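You operate a simulated robot arm through the tools that you are given. There is no shell and no other tool. Be economical: measure what you need, move in short steps, check, and stop when the job is done.

Carry out the task below with a simulated two-armed robot. There is one attempt and no reset: what you move stays moved.

## Task
Put the black bag labelled "92" from the top of the long desk in the inside of the low open carton and the black bag labelled "59" on the top of the long carton. Put one of the gold standoffs from the top of the long desk on top of the orange small box. Put the tiny shut carton on the top of the plain carton. Put the grey small box on the white mailer on the top of the small bench. Fetch the green small box and set it in the inside of the low open carton. Do these in any order. Set down upright: tiny shut carton, grey small box, green small box.

It is judged by the outcome, as a careful person would: the job done as asked, and still so three seconds after it is handed in. It fails if anything else is knocked over, pushed out of place, dropped, spilled or broken.

## Robot
Two 6-joint arms with two-finger parallel grippers on one trunk, on a base that drives. Base frame: it is fixed to the floor where the robot stands at the start and does not move with it; the origin is under the middle of the robot, x ahead of it, y to its left, z up; the surface under the hand at the start is at about z = 0.788. Lengths are in m, angles in degrees, forces in N, time in s.
The left shoulder is at the start at [0.28, 0.185, 1.055], the right one opposite. With the tool pointing down near the work surface each hand reaches from about 0.56 to 0.94 m from the robot's upright axis, wherever it stands, measured 20 degrees to its own side. Places, roughly: black bag [0.5, -0.25, 0.75]; gold standoff (2x3x3 cm) [0.5, -1.1, 0.8]; gold standoff (2x3x4 cm) [0.4, -1, 0.8]; green small box (6x6x9 cm) [-4, -1.6, 0.4]; grey small box (6x6x9 cm) [-3.9, -1.6, 0.4]; inside of the low open carton [-3.4, -1.7, 0.3]; mailer [-0.75, 1, 0.75]; orange small box (6x6x9 cm) [0.7, -1.2, 0.8]; tiny shut carton (7x7x11 cm) [-2.5, 0.3, 0.5]; top of the long carton [-2.7, -0.2, 0.4]; top of the plain carton [-3.8, 1.1, 0.4]. Payload 1.57 kg a hand.
The tool frame of a hand sits at the grasp point between the pads (the TCP): z along the fingers, y along the line on which they close. The tips reach 0.03 m beyond it. Largest opening 0.08 m; finger width 0.017, thickness 0.012; the body of the gripper, 0.04 by 0.082 m, starts 0.08 m behind the TCP.
Orientation is that of the tool frame in the base frame, as a unit quaternion [x, y, z, w]. With the fingers straight down and closing along the base's y, the tool's x points along the base's -x, its y along +y and its z along -z.

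## Interface
- The arms move only by the tool arm_command. It takes "left_moves", "right_moves" or both (then of equal length, played together; a hand with none holds still); each is a list of rows, each an object (a shift or turn left out is 0, a gripper value left out holds the last) with "slide": the shift along the base's x, y, z in units of 500 mm (1.0 is 500 mm), a list of three; "rotation": the turn, a rotation vector about the base's x, y, z in units of 180 degrees (1.0 is 180 degrees), a list of three; "jaw": the gripper command, from -1 (shut) to 1 (fully open), values between in proportion. In form: [{"slide": [tx, ty, tz], "rotation": [wx, wy, wz], "jaw": jaw}, ...]. A call has 1 to 20 rows; each row is the pose to reach, as a shift and turn from the pose commanded when the call began. A call with a number of a shift or a turn outside -1 to 1 is refused whole. Each row takes 0.2 s and may step no farther than 0.05 m and 8.6 degrees from the row before; otherwise, or with a gripper value out of range, the whole call is refused. Where a pose cannot be reached the arm comes as near as it can. A force on the tool above 40 N (or 10 N above the force at the start of the call, whichever is more), or a blocked arm, ends the call early, and 0.2 s more pass. Each finger travels about 0.153 m/s and halts on what it meets, pressing with about 39 N; the grip force reading is that of the motor and also rises with nothing between the fingers. The clock runs only during rows and for 0.2 s after the last one: add rows that repeat a pose to give the fingers time. It gives the time, the measured TCP pose, the force on the tool (base axes), the opening and the grip force at its end, in the units of the frame above (readings bear some noise), with the torque about the TCP (base axes, N m) and any sound that the robot's microphone picked up.
- Cameras (640 x 400 px; columns grow to the right, rows downward): "scene" is now at [0.2099, -0.0495, 1.4806]; the picture's right is [-0.71, -0.70, 0.00], its down [-0.59, 0.60, -0.54] and it looks along [0.38, -0.38, -0.84] (base axes); focal length 288 px, centre (320, 200). "left" rides on the left gripper at [0.072, 0.007, -0.122] in its tool frame; the picture's right is [-0.09, 1.00, 0.00], its down [-0.84, -0.08, -0.54] and it looks along [-0.54, -0.05, 0.84] (tool axes); focal length 238 px, centre (320, 200). "right" rides on the right gripper at [0.072, -0.007, -0.122] in its tool frame; the picture's right is [0.09, 1.00, 0.00], its down [-0.84, 0.08, -0.54] and it looks along [-0.54, 0.05, 0.84] (tool axes); focal length 238 px, centre (320, 200). There is no depth. A picture from a camera that has moved, and an enlarged one, comes with that camera's place and axes in the base frame and with its lens.
- capture(camera): a new picture of that camera. It takes no simulated time.
- slide_trunk(by): slides the trunk up (or, below 0, down) by that many m; the arms and the scene camera ride with it, the base frame stays. It gives what a move gives, with no picture.
- drive_base(legs): drives the robot by 1 to 6 legs, each [ahead, turn to the left] in m and degrees, along the robot's own axes; the way and the turn of a leg run together, so that a leg with both is an arc; at most 1.5 m and 180 degrees a leg. The arms and the cameras ride along, it lands a little off, and it stops where it bumps. It gives what a move gives.
- turn_head(pan, tilt): turns the head with the scene camera to pan (to the left, within 86 degrees either way) and tilt (down, from -29 to 69), counted from straight ahead of the robot. It gives what a move gives.
- zoom(camera, box): a new picture of the part [left, top, right, bottom] of that camera's present view, enlarged. It takes no simulated time.
- job_done(): hands the job in; it is judged then, once.

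Work in short steps. Places have to be worked out from the pictures, the camera data and where the tool is seen: move nearer, look again, correct. Check each grasp and each placing, and mend what went wrong. You have 186 turns and 154 pictures in all, those below and enlarged ones among them. Open the grippers and draw the arms clear of the work before you hand the job in, unless the task says otherwise; then end with one line.

The tools are called after "Emit:" by a JSON object that holds its "fn" and its "kwargs". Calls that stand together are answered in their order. arm_command: Moves the arms, as the interface text tells. Its arguments: {"type":"object","properties":{"left_moves":{"type":"array"},"right_moves":{"type":"array"}},"required":[]} The other tools are called the same way: slide_trunk (by) slides the trunk up or down; drive_base (legs) drives the base; turn_head (pan, tilt) turns the head that bears the scene camera; capture (camera) takes a picture; zoom (camera, box) takes an enlarged picture of a part of a camera's view; job_done () hands the job in.

At the start:

```text
clock: 0.0
left_position: [0.5591, -0.0667, 1.0461]
left_orientation: [0.001, 1.0, -0.001, 0.001]
left_force: [-0.1, -0.5, 0.2]
left_ft_torque: [0.03, 0.01, 0.03]
left_gripper_width: 0.08
left_gripper_force: 0.1
right_position: [0.4165, -0.4454, 1.0993]
right_orientation: [0.001, 1.0, 0.0, 0.0]
right_force: [0.3, 0.2, -0.3]
right_ft_torque: [-0.03, 0.06, 0.0]
right_gripper_width: 0.0801
right_gripper_force: 0.2
trunk travel left (down, up): [-0.75, 0.24]
robot x, y, heading: [0.0022, 0.0009, -0.2]
head pan, tilt: [-45.2, 57.5]
```

scene: 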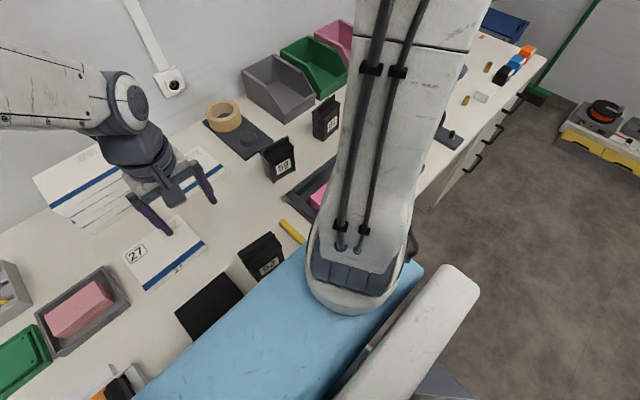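
right: 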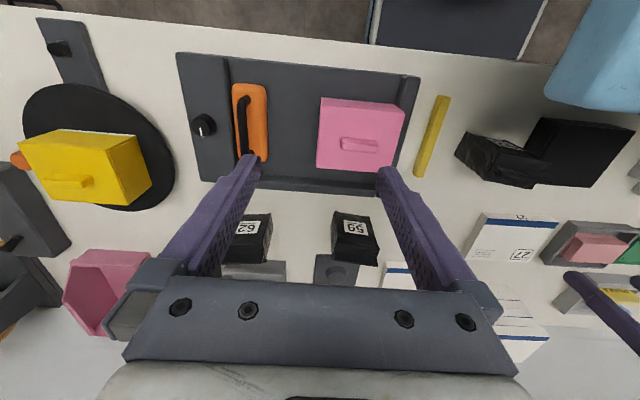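
left: 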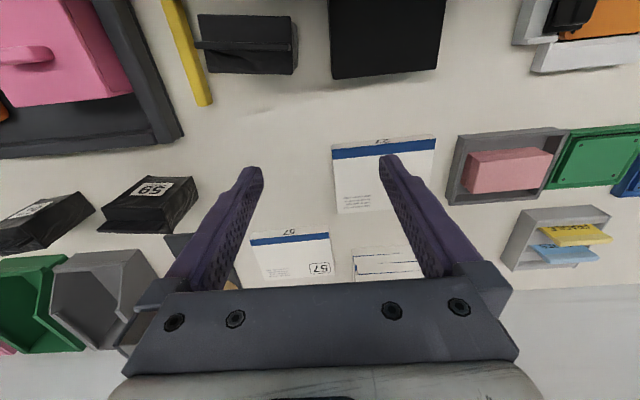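

I start by reading the bag labels from the scene and right cameras.

Emit:
{"fn": "zoom", "kwargs": {"camera": "scene", "box": [200, 70, 360, 290]}}

Emit:
{"fn": "zoom", "kwargs": {"camera": "right", "box": [220, 80, 640, 300]}}

```text
1.82 times, centred on (280, 180) of scene
camera zoom: at [0.2099, -0.0495, 1.4806], right [-0.71, -0.7, 0.0], down [-0.59, 0.6, -0.54], along [0.38, -0.38, -0.84], focal length 524 px, centre (393, 236)
```

zoom: 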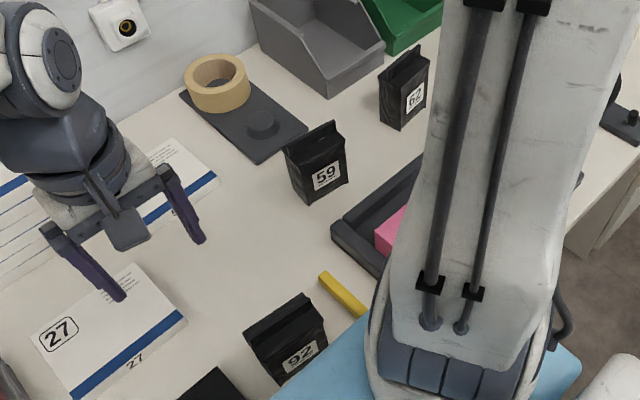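

```text
1.52 times, centred on (430, 190) of right
camera zoom: at [0.3449, -0.4521, 1.2229], right [-0.09, 1.0, 0.0], down [0.84, 0.08, 0.54], along [0.54, 0.05, -0.84], focal length 363 px, centre (152, 215)
```

zoom: 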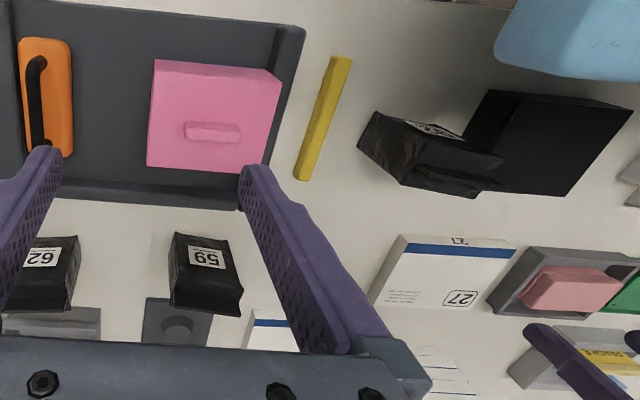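

The labels are readable: "92" is nearest at about (0.48,-0.12), and "59" is at about (0.66,-0.34). Next I look to the right, where the standoffs and the floor are.

Emit:
{"fn": "turn_head", "kwargs": {"pan": -80, "tilt": 30}}

Emit:
{"fn": "capture", "kwargs": {"camera": "scene"}}

Emit:
{"fn": "turn_head", "kwargs": {"pan": 85, "tilt": 25}}

Emit:
{"fn": "capture", "kwargs": {"camera": "scene"}}

```text
clock: 1.0
left_position: [0.5589, -0.0681, 1.0467]
left_orientation: [0.0, 1.0, 0.0, 0.0]
left_force: [-0.9, 0.2, -0.2]
left_ft_torque: [0.0, 0.02, 0.03]
left_gripper_width: 0.0801
left_gripper_force: 0.1
right_position: [0.4175, -0.447, 1.1012]
right_orientation: [0.0, 1.0, 0.0, 0.0]
right_force: [-0.1, 0.4, -0.4]
right_ft_torque: [0.03, 0.02, -0.01]
right_gripper_width: 0.08
right_gripper_force: 0.0
trunk travel left (down, up): [-0.75, 0.24]
robot x, y, heading: [0.0054, -0.0031, -0.1]
head pan, tilt: [-80.0, 30.0]
```

```text
148 pictures are left
camera scene: at [0.1767, -0.0892, 1.5197], right [-0.98, -0.17, 0.0], down [-0.09, 0.49, -0.87], along [0.15, -0.85, -0.5], focal length 288 px, centre (320, 200)
```

scene: 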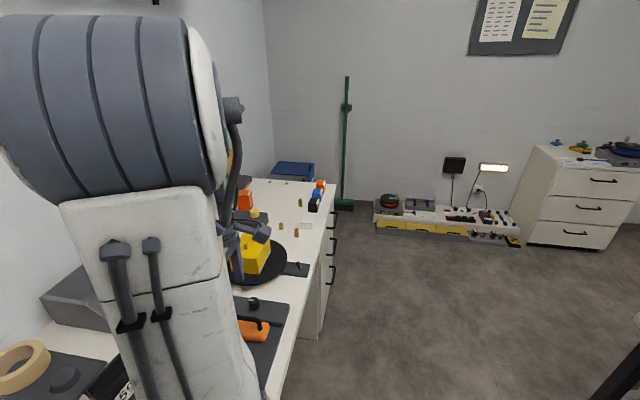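

```text
clock: 3.5
left_position: [0.5593, -0.0677, 1.0456]
left_orientation: [0.0, 1.0, 0.001, 0.0]
left_force: [-0.1, -0.6, -0.5]
left_ft_torque: [0.03, -0.03, -0.04]
left_gripper_width: 0.08
left_gripper_force: 0.1
right_position: [0.4166, -0.4448, 1.1004]
right_orientation: [0.001, 1.0, 0.0, -0.001]
right_force: [0.8, 0.4, 0.4]
right_ft_torque: [0.0, -0.03, 0.02]
right_gripper_width: 0.0801
right_gripper_force: 0.0
trunk travel left (down, up): [-0.75, 0.24]
robot x, y, heading: [-0.0003, 0.0007, 0.0]
head pan, tilt: [85.0, 25.0]
```

```text
147 pictures are left
camera scene: at [0.169, 0.0916, 1.5277], right [1.0, -0.09, 0.0], down [-0.04, -0.42, -0.91], along [0.08, 0.9, -0.42], focal length 288 px, centre (320, 200)
```

scene: 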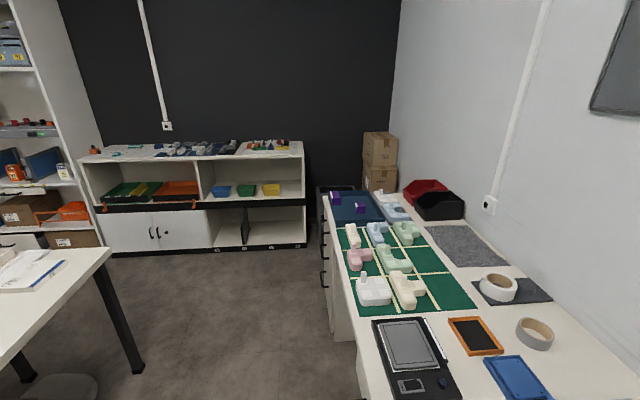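

The floor to the right is clear. I raise the trunk for clearance, back off slightly, turn right and drive along the desk to the standoffs.

Emit:
{"fn": "slide_trunk", "kwargs": {"by": 0.1}}

Emit:
{"fn": "drive_base", "kwargs": {"legs": [[-0.12, 0], [0, -90], [0.85, 0], [0, 90]]}}

Emit:
{"fn": "turn_head", "kwargs": {"pan": -25, "tilt": 50}}

Emit:
{"fn": "capture", "kwargs": {"camera": "scene"}}

Emit:
{"fn": "capture", "kwargs": {"camera": "right"}}

```text
clock: 4.9
left_position: [0.5591, -0.0675, 1.1466]
left_orientation: [0.0, 1.0, 0.0, 0.0]
left_force: [-0.1, 0.1, -0.1]
left_ft_torque: [-0.02, 0.03, 0.0]
left_gripper_width: 0.08
left_gripper_force: 0.0
right_position: [0.4181, -0.4454, 1.1997]
right_orientation: [0.001, 1.0, 0.0, 0.0]
right_force: [-0.7, 0.3, -0.9]
right_ft_torque: [0.04, 0.01, 0.0]
right_gripper_width: 0.0804
right_gripper_force: 0.1
trunk travel left (down, up): [-0.85, 0.14]
robot x, y, heading: [-0.0005, 0.0003, 0.1]
head pan, tilt: [85.0, 25.0]
```

```text
clock: 17.9
left_position: [0.442, -0.9329, 1.1456]
left_orientation: [-0.003, 1.0, 0.0, 0.0]
left_force: [0.7, -0.3, 0.0]
left_ft_torque: [0.0, 0.0, 0.02]
left_gripper_width: 0.08
left_gripper_force: 0.0
right_position: [0.3033, -1.3113, 1.2002]
right_orientation: [-0.003, 1.0, -0.001, 0.0]
right_force: [-0.6, -0.4, -0.2]
right_ft_torque: [0.0, 0.01, 0.02]
right_gripper_width: 0.0799
right_gripper_force: 0.0
trunk travel left (down, up): [-0.85, 0.14]
robot x, y, heading: [-0.1163, -0.8655, 0.2]
head pan, tilt: [85.0, 25.0]
```

```text
clock: 19.8
left_position: [0.4414, -0.9338, 1.1455]
left_orientation: [-0.003, 1.0, 0.0, 0.0]
left_force: [-0.2, 0.8, -0.6]
left_ft_torque: [0.01, 0.02, 0.03]
left_gripper_width: 0.0801
left_gripper_force: 0.1
right_position: [0.3022, -1.3115, 1.2009]
right_orientation: [-0.004, 1.0, 0.0, 0.0]
right_force: [-0.1, -0.3, 0.4]
right_ft_torque: [0.01, -0.03, 0.02]
right_gripper_width: 0.0802
right_gripper_force: 0.0
trunk travel left (down, up): [-0.85, 0.14]
robot x, y, heading: [-0.1133, -0.8676, 0.4]
head pan, tilt: [-25.0, 50.0]
```

```text
146 pictures are left
camera scene: at [0.1134, -0.8993, 1.5902], right [-0.42, -0.91, 0.0], down [-0.7, 0.32, -0.64], along [0.58, -0.27, -0.77], focal length 288 px, centre (320, 200)
```

scene: 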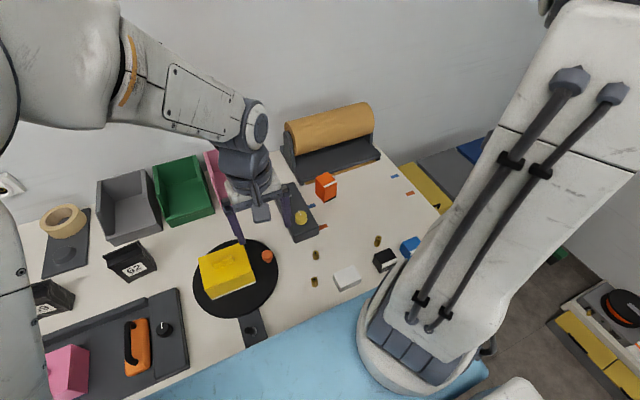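

```text
145 pictures are left
camera right: at [0.2299, -1.318, 1.3229], right [-0.1, 1.0, 0.0], down [0.84, 0.08, 0.54], along [0.54, 0.05, -0.84], focal length 238 px, centre (320, 200)
```

right: 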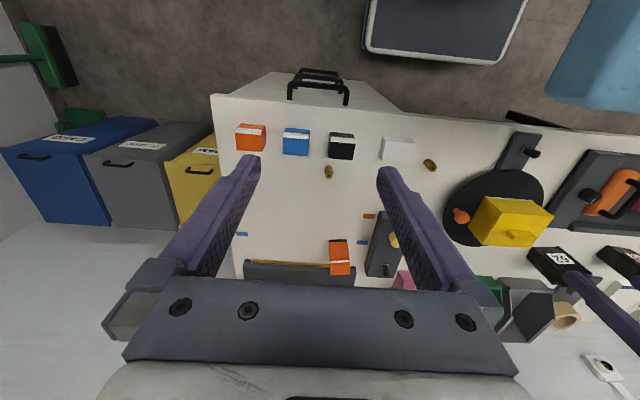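

The orange box is near (0.71,-1.22), and there are three standoffs near (0.44,-1.03), (0.52,-1.08) and (0.48,-1.28). I zoom in to see how they lie.

Emit:
{"fn": "zoom", "kwargs": {"camera": "scene", "box": [270, 160, 430, 300]}}

Emit:
{"fn": "zoom", "kwargs": {"camera": "right", "box": [220, 110, 480, 290]}}

```text
2.86 times, centred on (350, 230) of scene
camera zoom: at [0.1134, -0.8993, 1.5902], right [-0.42, -0.91, 0.0], down [-0.7, 0.32, -0.64], along [0.58, -0.27, -0.77], focal length 823 px, centre (234, 114)
```

zoom: 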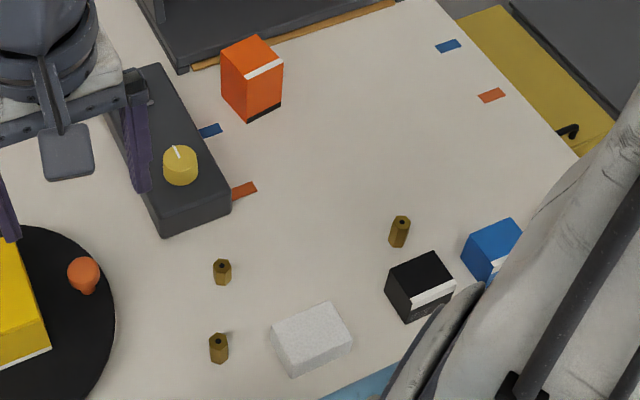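

```text
2.22 times, centred on (350, 200) of right
camera zoom: at [0.2299, -1.318, 1.3229], right [-0.1, 1.0, 0.0], down [0.84, 0.08, 0.54], along [0.54, 0.05, -0.84], focal length 530 px, centre (253, 200)
```

zoom: 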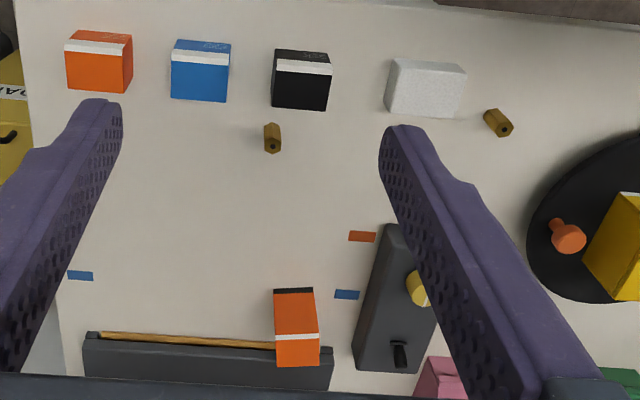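

The standoffs stand upright. I'll take the middle one at about (0.52,-1.075). I move forward a little, shift the left hand aside and bring the right hand above it.

Emit:
{"fn": "drive_base", "kwargs": {"legs": [[0.08, 0]]}}

Emit:
{"fn": "arm_command", "kwargs": {"left_moves": [{"slide": [0, 0.1, 0]}, {"slide": [0, 0.2, 0]}, {"slide": [0, 0.3, 0]}, {"slide": [0, 0.35, 0]}, {"slide": [0, 0.35, 0]}, {"slide": [0, 0.35, 0]}, {"slide": [0, 0.35, 0]}, {"slide": [0, 0.35, 0]}, {"slide": [0, 0.35, 0]}], "right_moves": [{"slide": [0, 0, 0]}, {"slide": [0.03, 0.059, -0.05]}, {"slide": [0.06, 0.118, -0.1]}, {"slide": [0.09, 0.177, -0.15]}, {"slide": [0.12, 0.236, -0.2]}, {"slide": [0.15, 0.295, -0.25]}, {"slide": [0.18, 0.354, -0.3]}, {"slide": [0.21, 0.413, -0.35]}, {"slide": [0.24, 0.47, -0.4]}]}}

Emit:
{"fn": "capture", "kwargs": {"camera": "right"}}

```text
clock: 20.9
left_position: [0.5253, -0.9332, 1.1457]
left_orientation: [-0.004, 1.0, -0.001, 0.0]
left_force: [0.1, 0.3, -0.1]
left_ft_torque: [0.02, -0.07, 0.02]
left_gripper_width: 0.0797
left_gripper_force: 0.1
right_position: [0.386, -1.311, 1.1996]
right_orientation: [-0.003, 1.0, -0.001, 0.0]
right_force: [-0.4, 0.1, 0.1]
right_ft_torque: [-0.01, -0.03, 0.0]
right_gripper_width: 0.0799
right_gripper_force: 0.1
trunk travel left (down, up): [-0.85, 0.14]
robot x, y, heading: [-0.0383, -0.8693, 0.1]
head pan, tilt: [-25.0, 50.0]
```

```text
clock: 22.9
left_position: [0.5254, -0.7585, 1.1475]
left_orientation: [-0.002, 1.0, 0.0, -0.001]
left_force: [-0.1, 0.9, 0.7]
left_ft_torque: [0.02, 0.01, -0.03]
left_gripper_width: 0.08
left_gripper_force: 0.1
right_position: [0.5042, -1.0744, 0.9982]
right_orientation: [-0.001, 1.0, 0.0, 0.0]
right_force: [0.2, 0.1, 0.0]
right_ft_torque: [-0.05, 0.02, -0.01]
right_gripper_width: 0.0797
right_gripper_force: 0.1
trunk travel left (down, up): [-0.85, 0.14]
robot x, y, heading: [-0.0346, -0.8672, 0.2]
head pan, tilt: [-25.0, 50.0]
```

```text
142 pictures are left
camera right: at [0.4322, -1.0822, 1.1214], right [-0.1, 1.0, 0.0], down [0.84, 0.08, 0.54], along [0.54, 0.05, -0.84], focal length 238 px, centre (320, 200)
```

right: 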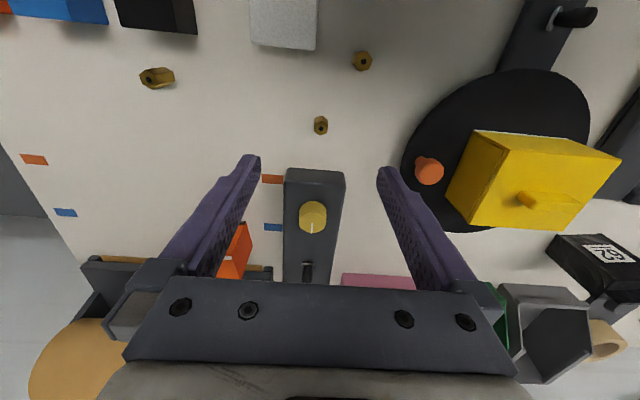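

The standoff is at about (0.520,-1.073). I descend to z≈0.823, close and lift a little to check.

Emit:
{"fn": "arm_command", "kwargs": {"right_moves": [{"slide": [0.03, 0.003, -0.08], "jaw": 1}, {"slide": [0.03, 0.003, -0.16]}, {"slide": [0.03, 0.003, -0.24]}, {"slide": [0.03, 0.003, -0.31]}, {"slide": [0.03, 0.003, -0.35]}, {"slide": [0.03, 0.003, -0.35]}, {"slide": [0.03, 0.003, -0.35], "jaw": -1}, {"slide": [0.03, 0.003, -0.35], "jaw": -1}, {"slide": [0.03, 0.003, -0.35], "jaw": -1}, {"slide": [0.03, 0.003, -0.28]}, {"slide": [0.03, 0.003, -0.2]}, {"slide": [0.03, 0.003, -0.1]}, {"slide": [0.03, 0.003, -0.02]}]}}

Emit:
{"fn": "capture", "kwargs": {"camera": "right"}}

```text
clock: 25.7
left_position: [0.5262, -0.7585, 1.1476]
left_orientation: [-0.002, 1.0, 0.0, 0.0]
left_force: [0.6, 0.4, -0.5]
left_ft_torque: [-0.01, 0.0, -0.06]
left_gripper_width: 0.0798
left_gripper_force: 0.1
right_position: [0.5189, -1.0737, 0.9914]
right_orientation: [-0.002, 1.0, 0.0, -0.001]
right_force: [0.2, 0.9, 0.0]
right_ft_torque: [0.02, 0.02, 0.0]
right_gripper_width: 0.0167
right_gripper_force: 32.0
trunk travel left (down, up): [-0.85, 0.14]
robot x, y, heading: [-0.0351, -0.8665, 0.2]
head pan, tilt: [-25.0, 50.0]
```

```text
141 pictures are left
camera right: at [0.4469, -1.0809, 1.1134], right [-0.1, 1.0, 0.0], down [0.84, 0.08, 0.54], along [0.54, 0.05, -0.84], focal length 238 px, centre (320, 200)
```

right: 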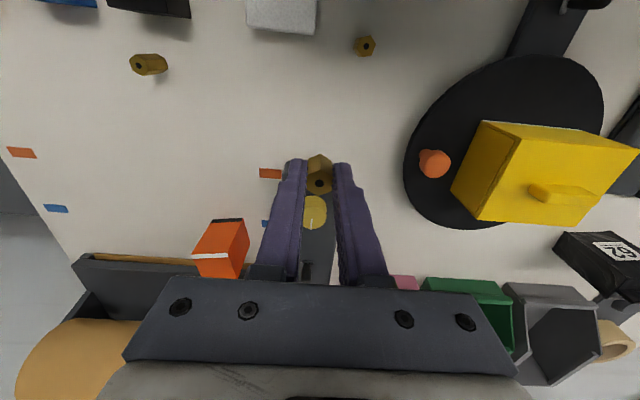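

The grasp holds (width 17 mm). I judge the orange box centre at about (0.73,-1.213), so I move above it and look.

Emit:
{"fn": "arm_command", "kwargs": {"right_moves": [{"slide": [0.07, -0.046, 0.02]}, {"slide": [0.14, -0.092, 0.04]}, {"slide": [0.21, -0.138, 0.04]}, {"slide": [0.28, -0.184, 0.04]}, {"slide": [0.35, -0.23, 0.04]}, {"slide": [0.382, -0.278, 0.04]}, {"slide": [0.382, -0.278, 0.04]}]}}

Emit:
{"fn": "capture", "kwargs": {"camera": "right"}}

Emit:
{"fn": "zoom", "kwargs": {"camera": "scene", "box": [260, 100, 420, 240]}}

```text
clock: 27.3
left_position: [0.526, -0.7586, 1.1464]
left_orientation: [-0.002, 1.0, 0.0, 0.001]
left_force: [0.5, 0.0, 1.0]
left_ft_torque: [-0.01, 0.02, 0.03]
left_gripper_width: 0.0798
left_gripper_force: 0.1
right_position: [0.7117, -1.2129, 1.0061]
right_orientation: [-0.004, 1.0, 0.0, 0.0]
right_force: [-0.3, 0.6, 0.8]
right_ft_torque: [-0.01, 0.02, 0.03]
right_gripper_width: 0.0164
right_gripper_force: 31.5
trunk travel left (down, up): [-0.85, 0.14]
robot x, y, heading: [-0.031, -0.8689, 0.3]
head pan, tilt: [-25.0, 50.0]
```

```text
140 pictures are left
camera right: at [0.6396, -1.2198, 1.1294], right [-0.1, 1.0, 0.0], down [0.84, 0.08, 0.54], along [0.54, 0.05, -0.84], focal length 238 px, centre (320, 200)
```

right: 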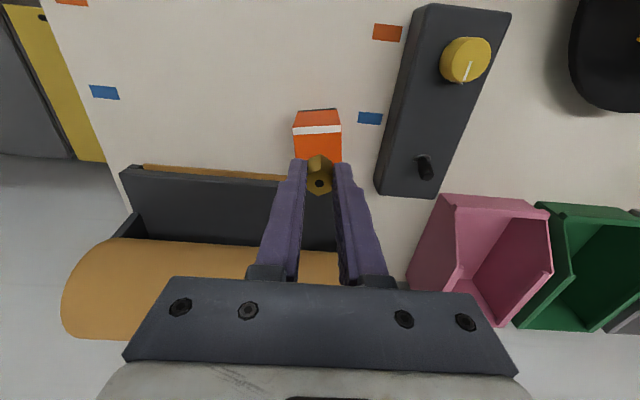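

```text
2.86 times, centred on (340, 170) of scene
camera zoom: at [0.1973, -0.8993, 1.5902], right [-0.42, -0.91, 0.0], down [-0.7, 0.32, -0.64], along [0.58, -0.27, -0.77], focal length 823 px, centre (263, 286)
```

zoom: 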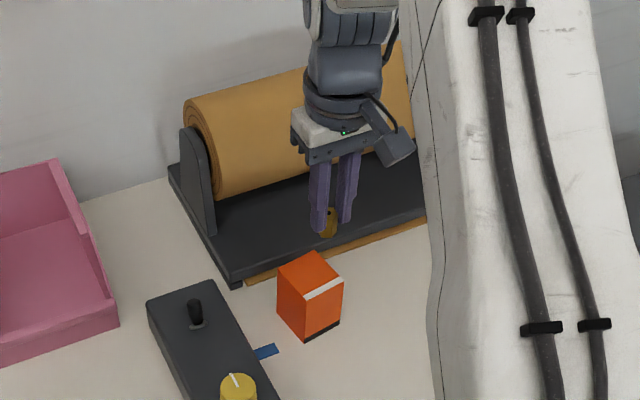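

The box top front edge is at x≈0.708, so its centre is about (0.737,-1.215) with the top at z≈0.878. I lower the standoff until it nearly touches.

Emit:
{"fn": "arm_command", "kwargs": {"right_moves": [{"slide": [0.048, -0.004, 0]}, {"slide": [0.048, -0.004, -0.06]}, {"slide": [0.048, -0.004, -0.12]}, {"slide": [0.048, -0.004, -0.16]}, {"slide": [0.048, -0.004, -0.18]}, {"slide": [0.048, -0.004, -0.18]}]}}

Emit:
{"fn": "zoom", "kwargs": {"camera": "scene", "box": [290, 120, 390, 220]}}

Emit:
{"fn": "capture", "kwargs": {"camera": "right"}}

```text
clock: 28.7
left_position: [0.5261, -0.7579, 1.1481]
left_orientation: [-0.003, 1.0, 0.0, 0.0]
left_force: [-0.2, 0.0, 0.7]
left_ft_torque: [-0.01, -0.03, 0.01]
left_gripper_width: 0.0798
left_gripper_force: 0.1
right_position: [0.7352, -1.2146, 0.9176]
right_orientation: [-0.002, 1.0, 0.0, 0.0]
right_force: [0.3, -1.1, -0.5]
right_ft_torque: [0.0, 0.05, 0.01]
right_gripper_width: 0.0166
right_gripper_force: 31.9
trunk travel left (down, up): [-0.85, 0.14]
robot x, y, heading: [-0.0301, -0.8658, 0.3]
head pan, tilt: [-25.0, 50.0]
```

```text
4.00 times, centred on (340, 170) of scene
camera zoom: at [0.1973, -0.8991, 1.5902], right [-0.42, -0.91, 0.0], down [-0.7, 0.32, -0.64], along [0.58, -0.27, -0.77], focal length 1152 px, centre (240, 320)
```

zoom: 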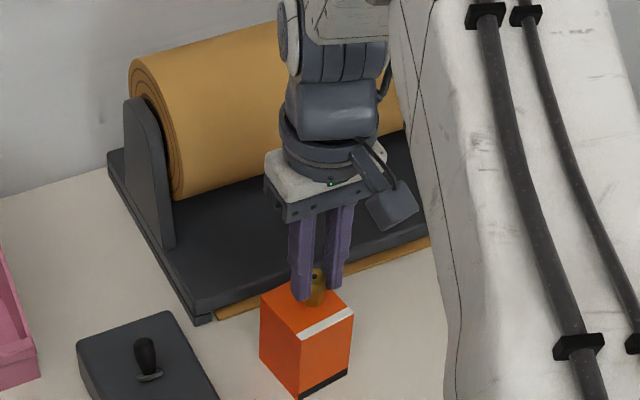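

```text
137 pictures are left
camera right: at [0.6629, -1.2216, 1.0413], right [-0.1, 1.0, 0.0], down [0.84, 0.08, 0.54], along [0.54, 0.05, -0.84], focal length 238 px, centre (320, 200)
```

right: 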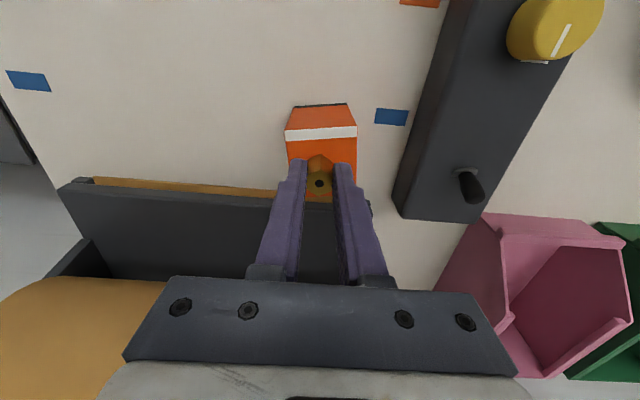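

The standoff is just above the middle of the box top. I lower it gently a few millimetres to contact.

Emit:
{"fn": "arm_command", "kwargs": {"right_moves": [{"slide": [0, 0, -0.004]}, {"slide": [0, 0, -0.008]}, {"slide": [0, 0, -0.01]}, {"slide": [0, 0, -0.01]}]}}

```text
clock: 29.7
left_position: [0.5269, -0.7586, 1.1464]
left_orientation: [-0.001, 1.0, 0.0, -0.001]
left_force: [-1.2, 0.1, 0.4]
left_ft_torque: [0.02, 0.0, 0.0]
left_gripper_width: 0.0799
left_gripper_force: 0.0
right_position: [0.7356, -1.2156, 0.9134]
right_orientation: [-0.002, 1.0, 0.0, -0.001]
right_force: [1.1, 0.0, -0.6]
right_ft_torque: [0.02, -0.01, 0.0]
right_gripper_width: 0.0164
right_gripper_force: 31.6
trunk travel left (down, up): [-0.85, 0.14]
robot x, y, heading: [-0.0326, -0.8688, 0.4]
head pan, tilt: [-25.0, 50.0]
```

No contact yet at z 0.9134. I lower in 1 mm steps.

Emit:
{"fn": "arm_command", "kwargs": {"right_moves": [{"slide": [0, 0, -0.002]}, {"slide": [0, 0, -0.004]}, {"slide": [0, 0, -0.004]}]}}

Emit:
{"fn": "arm_command", "kwargs": {"right_moves": [{"slide": [0, 0, -0.002]}, {"slide": [0, 0, -0.004]}, {"slide": [0, 0, -0.004]}]}}

Emit:
{"fn": "zoom", "kwargs": {"camera": "scene", "box": [310, 150, 370, 220]}}

```text
clock: 30.5
left_position: [0.5263, -0.759, 1.1473]
left_orientation: [-0.003, 1.0, 0.001, 0.0]
left_force: [0.4, -0.1, 0.2]
left_ft_torque: [0.02, -0.02, 0.03]
left_gripper_width: 0.0798
left_gripper_force: 0.1
right_position: [0.7355, -1.2148, 0.9122]
right_orientation: [-0.002, 1.0, 0.0, 0.0]
right_force: [-0.3, 0.0, -0.9]
right_ft_torque: [0.0, 0.04, 0.0]
right_gripper_width: 0.0164
right_gripper_force: 31.4
trunk travel left (down, up): [-0.85, 0.14]
robot x, y, heading: [-0.0341, -0.8662, 0.5]
head pan, tilt: [-25.0, 50.0]
```

```text
clock: 31.3
left_position: [0.5259, -0.7579, 1.1472]
left_orientation: [-0.003, 1.0, 0.001, 0.0]
left_force: [0.4, 0.1, 0.6]
left_ft_torque: [-0.03, -0.02, 0.03]
left_gripper_width: 0.08
left_gripper_force: 0.0
right_position: [0.7348, -1.2152, 0.9098]
right_orientation: [-0.003, 1.0, 0.001, 0.001]
right_force: [0.9, 0.4, 3.9]
right_ft_torque: [0.02, 0.03, -0.03]
right_gripper_width: 0.0166
right_gripper_force: 31.7
trunk travel left (down, up): [-0.85, 0.14]
robot x, y, heading: [-0.0332, -0.8671, 0.2]
head pan, tilt: [-25.0, 50.0]
```

```text
5.71 times, centred on (340, 185) of scene
camera zoom: at [0.197, -0.8989, 1.5903], right [-0.42, -0.91, 0.0], down [-0.7, 0.32, -0.64], along [0.58, -0.27, -0.77], focal length 1646 px, centre (206, 286)
```

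zoom: 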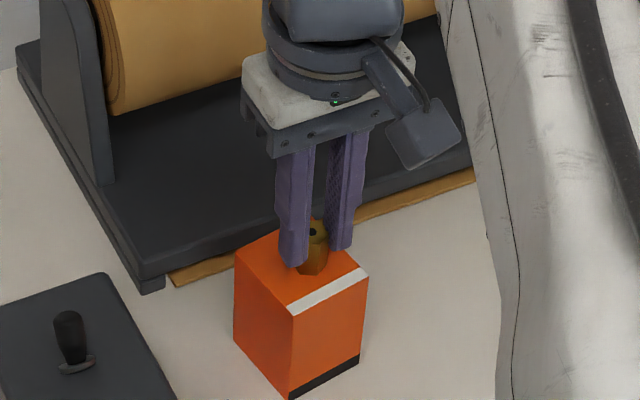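

Contact is confirmed at 3.9 N. I release and rise straight up.

Emit:
{"fn": "arm_command", "kwargs": {"right_moves": [{"slide": [0, 0, 0], "jaw": -0.3}, {"slide": [0, 0, 0], "jaw": 0}, {"slide": [0, 0, 0], "jaw": 0.2}, {"slide": [0, 0, 0.05]}, {"slide": [0, 0, 0.13]}, {"slide": [0, 0, 0.22]}, {"slide": [0, 0, 0.31]}, {"slide": [0, 0, 0.4]}, {"slide": [-0.08, 0.04, 0.45]}, {"slide": [-0.16, 0.08, 0.48]}]}}

Emit:
{"fn": "zoom", "kwargs": {"camera": "scene", "box": [290, 120, 390, 220]}}

```text
refused: row 9 steps farther than a row can; nothing moved
```

```text
4.00 times, centred on (340, 170) of scene
camera zoom: at [0.197, -0.8989, 1.5903], right [-0.42, -0.91, 0.0], down [-0.7, 0.32, -0.64], along [0.58, -0.27, -0.77], focal length 1152 px, centre (240, 320)
```

zoom: 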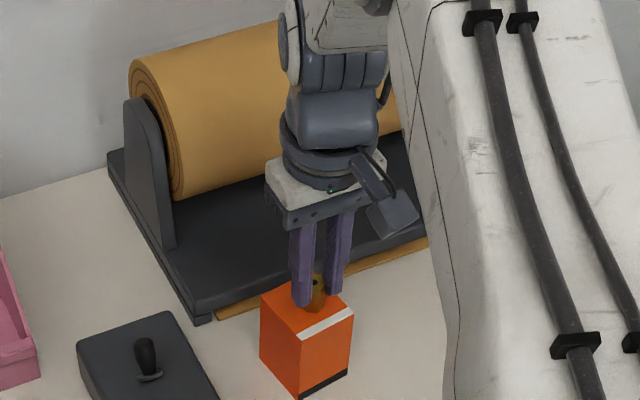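

The call was refused because one row's step was too long. I resend it with smaller steps.

Emit:
{"fn": "arm_command", "kwargs": {"right_moves": [{"slide": [0, 0, 0], "jaw": -0.3}, {"slide": [0, 0, 0], "jaw": 0}, {"slide": [0, 0, 0], "jaw": 0.2}, {"slide": [0, 0, 0.05]}, {"slide": [0, 0, 0.13]}, {"slide": [0, 0, 0.22]}, {"slide": [0, 0, 0.31]}, {"slide": [0, 0, 0.4]}, {"slide": [-0.06, 0.02, 0.44]}, {"slide": [-0.12, 0.05, 0.48]}]}}

Emit:
{"fn": "zoom", "kwargs": {"camera": "scene", "box": [290, 120, 390, 220]}}

```text
clock: 33.5
left_position: [0.5262, -0.7581, 1.1468]
left_orientation: [-0.002, 1.0, 0.0, 0.001]
left_force: [-0.4, -0.4, 0.6]
left_ft_torque: [0.02, 0.03, 0.02]
left_gripper_width: 0.08
left_gripper_force: 0.1
right_position: [0.673, -1.1904, 1.1562]
right_orientation: [-0.003, 1.0, -0.001, 0.001]
right_force: [-0.5, 0.4, 0.2]
right_ft_torque: [-0.01, 0.02, 0.03]
right_gripper_width: 0.0479
right_gripper_force: 0.0
trunk travel left (down, up): [-0.85, 0.14]
robot x, y, heading: [-0.0304, -0.8676, 0.2]
head pan, tilt: [-25.0, 50.0]
```

```text
4.00 times, centred on (340, 170) of scene
camera zoom: at [0.1973, -0.899, 1.5902], right [-0.42, -0.91, 0.0], down [-0.7, 0.32, -0.64], along [0.58, -0.27, -0.77], focal length 1152 px, centre (240, 320)
```

zoom: 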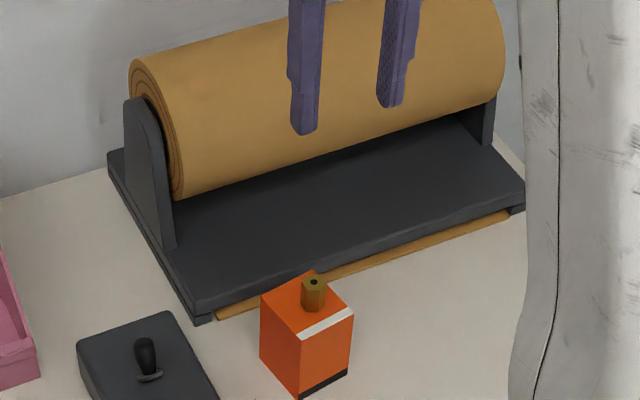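

The standoff stands on the orange box. Next I drive back along the desk to about (-0.15,-0.17) to get the two bags.

Emit:
{"fn": "drive_base", "kwargs": {"legs": [[-0.12, 0], [0, 90], [0.7, 0], [0, -90]]}}

Emit:
{"fn": "turn_head", "kwargs": {"pan": 0, "tilt": 55}}

Emit:
{"fn": "capture", "kwargs": {"camera": "scene"}}

Emit:
{"fn": "capture", "kwargs": {"camera": "right"}}

Emit:
{"fn": "capture", "kwargs": {"camera": "left"}}

```text
clock: 45.8
left_position: [0.4451, -0.1015, 1.1475]
left_orientation: [0.042, 0.999, 0.001, 0.0]
left_force: [-0.2, 0.1, -1.5]
left_ft_torque: [-0.01, -0.01, 0.0]
left_gripper_width: 0.0801
left_gripper_force: 0.1
right_position: [0.5547, -0.5465, 1.1554]
right_orientation: [0.041, 0.999, 0.0, -0.001]
right_force: [0.1, 0.1, 0.6]
right_ft_torque: [-0.01, 0.01, 0.03]
right_gripper_width: 0.0479
right_gripper_force: 0.1
trunk travel left (down, up): [-0.85, 0.14]
robot x, y, heading: [-0.1224, -0.1607, -4.6]
head pan, tilt: [-25.0, 50.0]
```

```text
clock: 46.7
left_position: [0.4444, -0.1031, 1.1479]
left_orientation: [0.041, 0.999, 0.0, 0.0]
left_force: [0.4, 0.8, 0.6]
left_ft_torque: [-0.02, 0.02, -0.01]
left_gripper_width: 0.0797
left_gripper_force: 0.0
right_position: [0.5541, -0.5462, 1.1562]
right_orientation: [0.041, 0.999, 0.0, 0.0]
right_force: [0.4, 0.8, -0.5]
right_ft_torque: [-0.04, -0.01, 0.03]
right_gripper_width: 0.0481
right_gripper_force: 0.0
trunk travel left (down, up): [-0.85, 0.14]
robot x, y, heading: [-0.1194, -0.1625, -4.7]
head pan, tilt: [0.0, 55.0]
```

```text
133 pictures are left
camera scene: at [0.1099, -0.1815, 1.5837], right [-0.08, -1.0, 0.0], down [-0.82, 0.07, -0.57], along [0.57, -0.05, -0.82], focal length 288 px, centre (320, 200)
```

scene: 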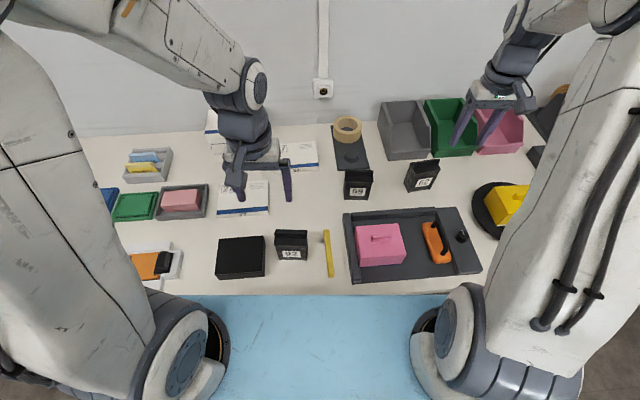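

```text
132 pictures are left
camera right: at [0.4815, -0.5464, 1.2788], right [-0.01, 1.0, 0.0], down [0.84, 0.01, 0.54], along [0.54, 0.01, -0.84], focal length 238 px, centre (320, 200)
```

right: 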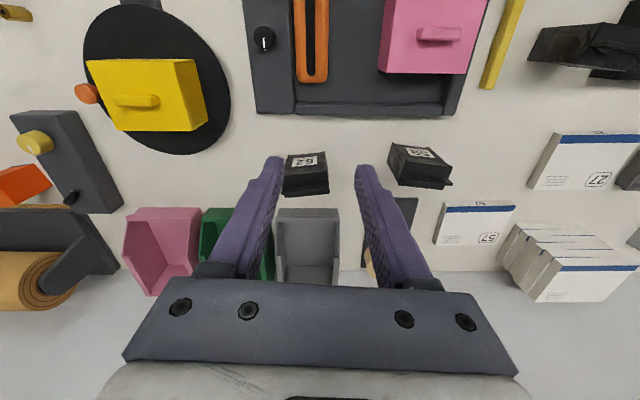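

```text
131 pictures are left
camera left: at [0.373, -0.0907, 1.2678], right [0.17, 0.98, 0.0], down [0.83, -0.15, 0.54], along [0.53, -0.09, -0.84], focal length 238 px, centre (320, 200)
```

left: 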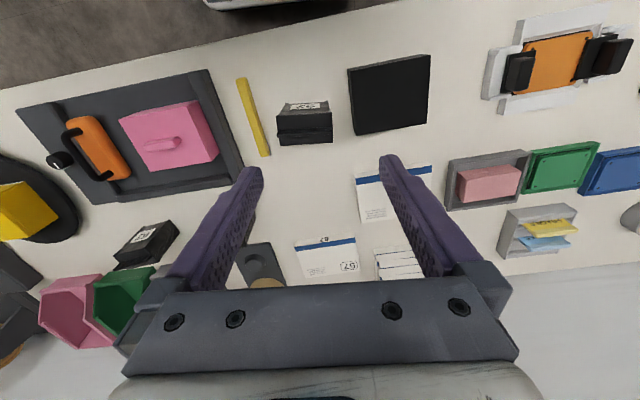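

I zoom in on the bags to see their shape and size.

Emit:
{"fn": "zoom", "kwargs": {"camera": "scene", "box": [260, 150, 450, 280]}}

Emit:
{"fn": "zoom", "kwargs": {"camera": "left", "box": [220, 60, 400, 180]}}

Emit:
{"fn": "zoom", "kwargs": {"camera": "right", "box": [260, 120, 470, 230]}}

```text
3.08 times, centred on (355, 215) of scene
camera zoom: at [0.1099, -0.1815, 1.5837], right [-0.08, -1.0, 0.0], down [-0.82, 0.07, -0.57], along [0.57, -0.05, -0.82], focal length 886 px, centre (212, 154)
```

zoom: 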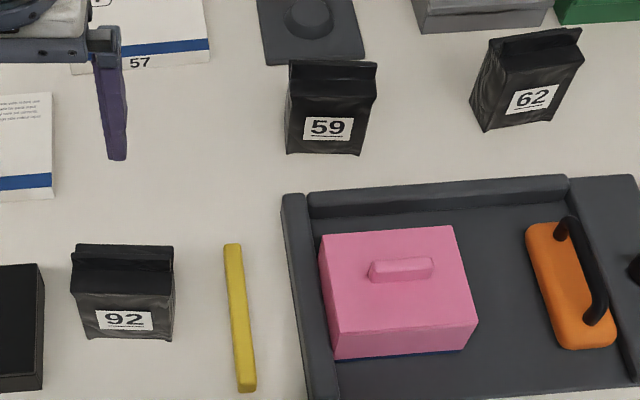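

```text
3.33 times, centred on (310, 120) of left
camera zoom: at [0.373, -0.0907, 1.2678], right [0.17, 0.98, 0.0], down [0.83, -0.15, 0.54], along [0.53, -0.09, -0.84], focal length 794 px, centre (353, 467)
```

zoom: 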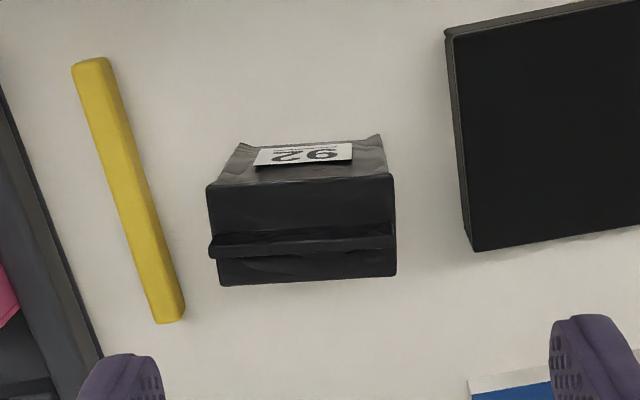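

```text
3.05 times, centred on (365, 175) of right
camera zoom: at [0.4815, -0.5464, 1.2788], right [-0.01, 1.0, 0.0], down [0.84, 0.01, 0.54], along [0.54, 0.01, -0.84], focal length 726 px, centre (183, 276)
```

zoom: 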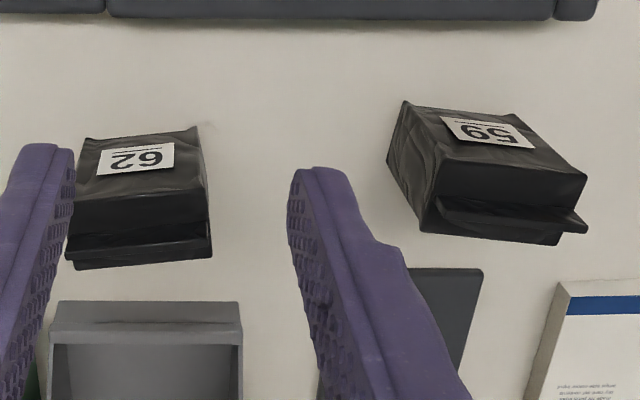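

The bags have box-like bodies about 5 cm deep and 9 cm wide, with a thin top fin running along y. They need a grip across the depth. I rotate both hands 90° (left −90°, right +90°) and hover the left above 92 at (0.481,-0.13) and the right above 59 at (0.689,-0.344).

Emit:
{"fn": "arm_command", "kwargs": {"left_moves": [{"slide": [0.006, -0.0045, -0.021], "rotation": [0, 0, -0.0417], "jaw": 1}, {"slide": [0.012, -0.009, -0.043], "rotation": [0, 0, -0.0833]}, {"slide": [0.0185, -0.0135, -0.064], "rotation": [0, 0, -0.125]}, {"slide": [0.025, -0.018, -0.085], "rotation": [0, 0, -0.1667]}, {"slide": [0.031, -0.0225, -0.107], "rotation": [0, 0, -0.2083]}, {"slide": [0.037, -0.027, -0.128], "rotation": [0, 0, -0.25]}, {"slide": [0.043, -0.0315, -0.149], "rotation": [0, 0, -0.2917]}, {"slide": [0.049, -0.036, -0.171], "rotation": [0, 0, -0.3333]}, {"slide": [0.0555, -0.0405, -0.192], "rotation": [0, 0, -0.375]}, {"slide": [0.062, -0.045, -0.213], "rotation": [0, 0, -0.4167]}, {"slide": [0.068, -0.0495, -0.235], "rotation": [0, 0, -0.4583]}, {"slide": [0.074, -0.054, -0.256], "rotation": [0, 0, -0.5]}, {"slide": [0.074, -0.054, -0.256], "rotation": [0, 0, -0.5]}], "right_moves": [{"slide": [0.0225, 0.0337, -0.0227], "rotation": [0, 0, 0.0417], "jaw": 1}, {"slide": [0.045, 0.0673, -0.0453], "rotation": [0, 0, 0.0833]}, {"slide": [0.0675, 0.101, -0.068], "rotation": [0, 0, 0.125]}, {"slide": [0.09, 0.1347, -0.0907], "rotation": [0, 0, 0.1667]}, {"slide": [0.1125, 0.1683, -0.1133], "rotation": [0, 0, 0.2083]}, {"slide": [0.135, 0.202, -0.136], "rotation": [0, 0, 0.25]}, {"slide": [0.1575, 0.2357, -0.1587], "rotation": [0, 0, 0.2917]}, {"slide": [0.18, 0.2693, -0.1813], "rotation": [0, 0, 0.3333]}, {"slide": [0.2025, 0.303, -0.204], "rotation": [0, 0, 0.375]}, {"slide": [0.225, 0.3367, -0.2267], "rotation": [0, 0, 0.4167]}, {"slide": [0.2475, 0.3703, -0.2493], "rotation": [0, 0, 0.4583]}, {"slide": [0.27, 0.404, -0.272], "rotation": [0, 0, 0.5]}, {"slide": [0.27, 0.404, -0.272], "rotation": [0, 0, 0.5]}]}}

Emit:
{"fn": "capture", "kwargs": {"camera": "left"}}

Emit:
{"fn": "capture", "kwargs": {"camera": "right"}}

Emit:
{"fn": "capture", "kwargs": {"camera": "scene"}}

```text
clock: 49.5
left_position: [0.4819, -0.1282, 1.0189]
left_orientation: [0.737, 0.676, -0.001, 0.0]
left_force: [-0.3, 0.1, 1.0]
left_ft_torque: [0.01, -0.01, 0.03]
left_gripper_width: 0.0801
left_gripper_force: 0.0
right_position: [0.6894, -0.3427, 1.0201]
right_orientation: [-0.678, 0.735, 0.0, 0.0]
right_force: [-0.3, -0.1, 0.2]
right_ft_torque: [0.01, -0.01, -0.01]
right_gripper_width: 0.0799
right_gripper_force: 0.1
trunk travel left (down, up): [-0.85, 0.14]
robot x, y, heading: [-0.1223, -0.1615, -4.6]
head pan, tilt: [0.0, 55.0]
```

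```text
127 pictures are left
camera left: at [0.4935, -0.0574, 1.1394], right [0.98, -0.18, 0.0], down [-0.15, -0.83, 0.54], along [-0.1, -0.53, -0.84], focal length 238 px, centre (320, 200)
```

left: 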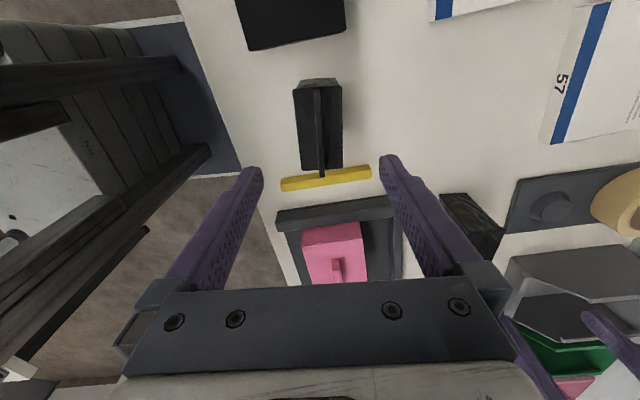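

```text
126 pictures are left
camera right: at [0.6901, -0.4129, 1.1429], right [-1.0, -0.01, 0.0], down [-0.01, 0.84, 0.54], along [-0.01, 0.54, -0.84], focal length 238 px, centre (320, 200)
```

right: 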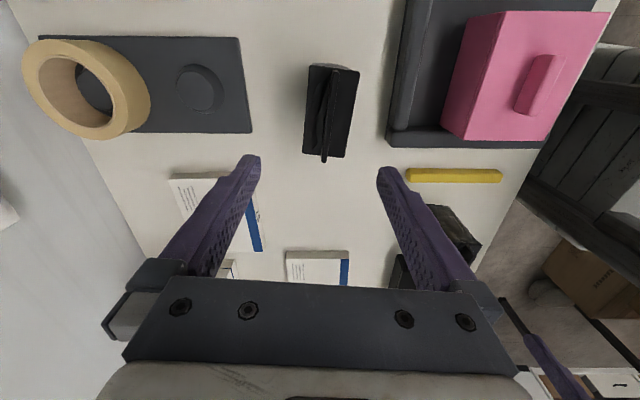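

```text
125 pictures are left
camera scene: at [0.1102, -0.1814, 1.5837], right [-0.08, -1.0, 0.0], down [-0.82, 0.07, -0.57], along [0.57, -0.05, -0.82], focal length 288 px, centre (320, 200)
```

scene: 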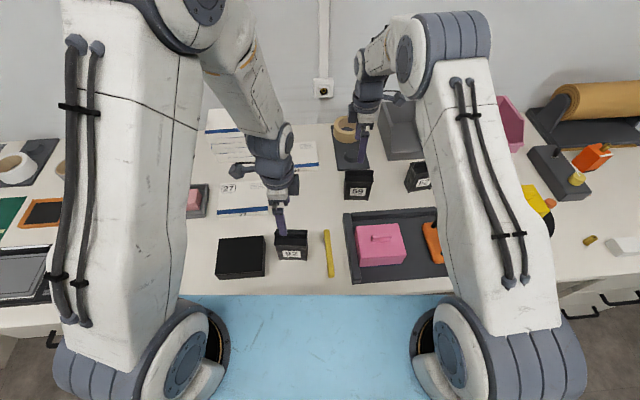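

Both hands hover well. I check that the orange box at the image edge still carries the standoff.

Emit:
{"fn": "zoom", "kwargs": {"camera": "scene", "box": [540, 120, 640, 260]}}

```text
2.86 times, centred on (590, 190) of scene
camera zoom: at [0.1102, -0.1814, 1.5837], right [-0.08, -1.0, 0.0], down [-0.82, 0.07, -0.57], along [0.57, -0.05, -0.82], focal length 823 px, centre (-451, 229)
```

zoom: 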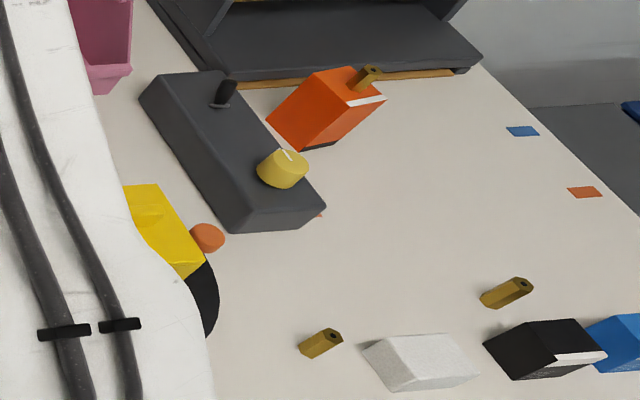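

The standoff on the orange box is fine. Refined positions are 92 at (0.479,-0.130) and 59 at (0.677,-0.353). I descend both hands to z≈0.862 and close.

Emit:
{"fn": "arm_command", "kwargs": {"left_moves": [{"slide": [-0.006, -0.004, -0.06]}, {"slide": [-0.006, -0.004, -0.14]}, {"slide": [-0.006, -0.004, -0.21]}, {"slide": [-0.006, -0.004, -0.27]}, {"slide": [-0.006, -0.004, -0.314]}, {"slide": [-0.006, -0.004, -0.314]}, {"slide": [-0.006, -0.004, -0.314], "jaw": -1}, {"slide": [-0.006, -0.004, -0.314], "jaw": -1}, {"slide": [-0.006, -0.004, -0.314], "jaw": -1}], "right_moves": [{"slide": [-0.025, -0.02, -0.06]}, {"slide": [-0.025, -0.02, -0.14]}, {"slide": [-0.025, -0.02, -0.21]}, {"slide": [-0.025, -0.02, -0.27]}, {"slide": [-0.025, -0.02, -0.316]}, {"slide": [-0.025, -0.02, -0.316]}, {"slide": [-0.025, -0.02, -0.316], "jaw": -1}, {"slide": [-0.025, -0.02, -0.316], "jaw": -1}, {"slide": [-0.025, -0.02, -0.316], "jaw": -1}]}}

Emit:
{"fn": "zoom", "kwargs": {"camera": "scene", "box": [220, 120, 420, 280]}}

```text
clock: 51.5
left_position: [0.4789, -0.1328, 0.861]
left_orientation: [0.735, 0.678, 0.0, 0.0]
left_force: [0.5, 0.5, 0.1]
left_ft_torque: [-0.01, 0.0, -0.02]
left_gripper_width: 0.0495
left_gripper_force: 39.3
right_position: [0.673, -0.3565, 0.8635]
right_orientation: [-0.678, 0.735, 0.0, 0.0]
right_force: [0.9, 0.9, 2.0]
right_ft_torque: [0.03, 0.02, -0.08]
right_gripper_width: 0.0494
right_gripper_force: 38.7
trunk travel left (down, up): [-0.85, 0.14]
robot x, y, heading: [-0.1233, -0.1629, -4.6]
head pan, tilt: [0.0, 55.0]
```

```text
2.50 times, centred on (320, 200) of scene
camera zoom: at [0.1099, -0.1814, 1.5837], right [-0.08, -1.0, 0.0], down [-0.82, 0.07, -0.57], along [0.57, -0.05, -0.82], focal length 720 px, centre (320, 200)
```

zoom: 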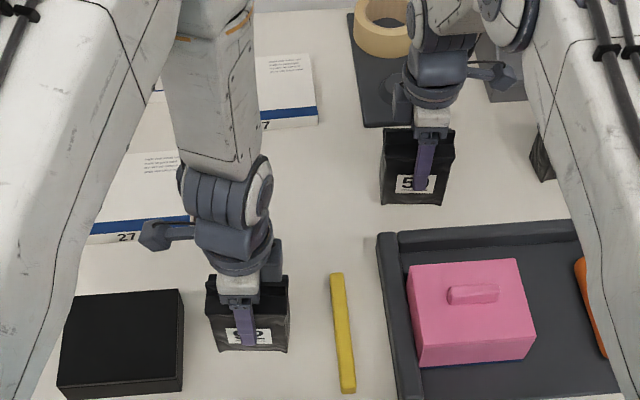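

Both bags are gripped at 49 mm. I lift them straight up 0.2 m, then pull the right hand in.

Emit:
{"fn": "arm_command", "kwargs": {"left_moves": [{"slide": [0, 0, 0.08]}, {"slide": [0, 0, 0.16]}, {"slide": [0, 0, 0.24]}, {"slide": [0, 0, 0.32]}, {"slide": [0, 0, 0.4]}, {"slide": [0, 0.05, 0.4]}, {"slide": [0, 0.1, 0.4]}, {"slide": [0, 0.15, 0.4]}], "right_moves": [{"slide": [0, 0, 0.08]}, {"slide": [0, 0, 0.16]}, {"slide": [0, 0, 0.24]}, {"slide": [0, 0, 0.32]}, {"slide": [0, 0, 0.4]}, {"slide": [-0.07, -0.03, 0.4]}, {"slide": [-0.14, -0.06, 0.4]}, {"slide": [-0.21, -0.06, 0.4]}]}}

Emit:
{"fn": "drive_base", "kwargs": {"legs": [[0, -85]]}}

Emit:
{"fn": "turn_head", "kwargs": {"pan": -80, "tilt": 25}}

Emit:
{"fn": "capture", "kwargs": {"camera": "scene"}}

Emit:
{"fn": "turn_head", "kwargs": {"pan": -35, "tilt": 30}}

Emit:
{"fn": "capture", "kwargs": {"camera": "scene"}}

```text
clock: 53.3
left_position: [0.4792, -0.0577, 1.0608]
left_orientation: [0.736, 0.677, 0.001, 0.0]
left_force: [-0.6, -0.6, -0.6]
left_ft_torque: [-0.01, -0.04, 0.01]
left_gripper_width: 0.0493
left_gripper_force: 38.5
right_position: [0.5709, -0.3859, 1.063]
right_orientation: [-0.678, 0.735, 0.0, 0.0]
right_force: [-1.2, -0.2, -0.3]
right_ft_torque: [0.0, 0.02, 0.02]
right_gripper_width: 0.0494
right_gripper_force: 39.4
trunk travel left (down, up): [-0.85, 0.14]
robot x, y, heading: [-0.1205, -0.158, -4.5]
head pan, tilt: [0.0, 55.0]
```

```text
clock: 57.4
left_position: [0.0203, -0.7577, 1.0603]
left_orientation: [1.0, -0.011, 0.0, 0.0]
left_force: [0.5, 0.0, -1.5]
left_ft_torque: [0.0, -0.02, 0.01]
left_gripper_width: 0.0496
left_gripper_force: 39.0
right_position: [-0.3027, -0.8686, 1.0629]
right_orientation: [0.01, 1.0, 0.001, 0.0]
right_force: [0.7, 0.6, -1.7]
right_ft_torque: [0.02, 0.03, 0.0]
right_gripper_width: 0.0495
right_gripper_force: 38.8
trunk travel left (down, up): [-0.85, 0.14]
robot x, y, heading: [-0.126, -0.1614, -91.0]
head pan, tilt: [0.0, 55.0]
```

```text
clock: 58.9
left_position: [0.0204, -0.7564, 1.0605]
left_orientation: [1.0, -0.01, 0.0, 0.0]
left_force: [0.5, -0.2, -0.8]
left_ft_torque: [-0.02, 0.01, 0.0]
left_gripper_width: 0.0493
left_gripper_force: 38.9
right_position: [-0.3019, -0.8685, 1.0619]
right_orientation: [0.011, 1.0, 0.0, 0.0]
right_force: [-1.1, -0.2, -1.0]
right_ft_torque: [-0.01, 0.0, -0.02]
right_gripper_width: 0.0493
right_gripper_force: 38.8
trunk travel left (down, up): [-0.85, 0.14]
robot x, y, heading: [-0.1255, -0.1645, -91.1]
head pan, tilt: [-80.0, 25.0]
```

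```text
122 pictures are left
camera scene: at [-0.2159, -0.3366, 1.6277], right [-0.15, 0.99, 0.0], down [0.42, 0.07, -0.91], along [-0.9, -0.14, -0.42], focal length 288 px, centre (320, 200)
```

scene: 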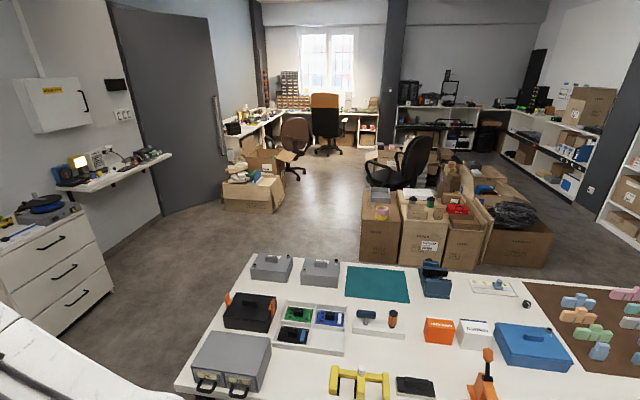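

```text
clock: 60.0
left_position: [0.0194, -0.7562, 1.0604]
left_orientation: [1.0, -0.011, 0.0, 0.0]
left_force: [-0.4, -1.1, -1.6]
left_ft_torque: [-0.01, 0.03, -0.02]
left_gripper_width: 0.0495
left_gripper_force: 38.8
right_position: [-0.3018, -0.8692, 1.0621]
right_orientation: [0.011, 1.0, 0.0, 0.0]
right_force: [0.5, -0.6, -1.7]
right_ft_torque: [-0.01, 0.0, -0.01]
right_gripper_width: 0.0495
right_gripper_force: 38.8
trunk travel left (down, up): [-0.85, 0.14]
robot x, y, heading: [-0.1207, -0.1592, -91.3]
head pan, tilt: [-35.0, 30.0]
```

```text
121 pictures are left
camera scene: at [-0.1784, -0.3954, 1.6197], right [-0.81, 0.59, 0.0], down [0.3, 0.4, -0.87], along [-0.51, -0.7, -0.5], focal length 288 px, centre (320, 200)
```

scene: 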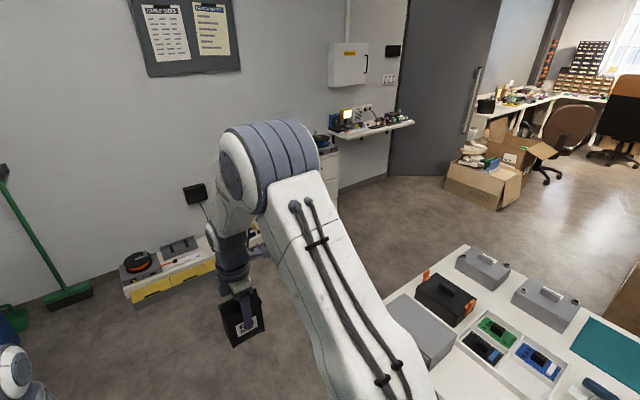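

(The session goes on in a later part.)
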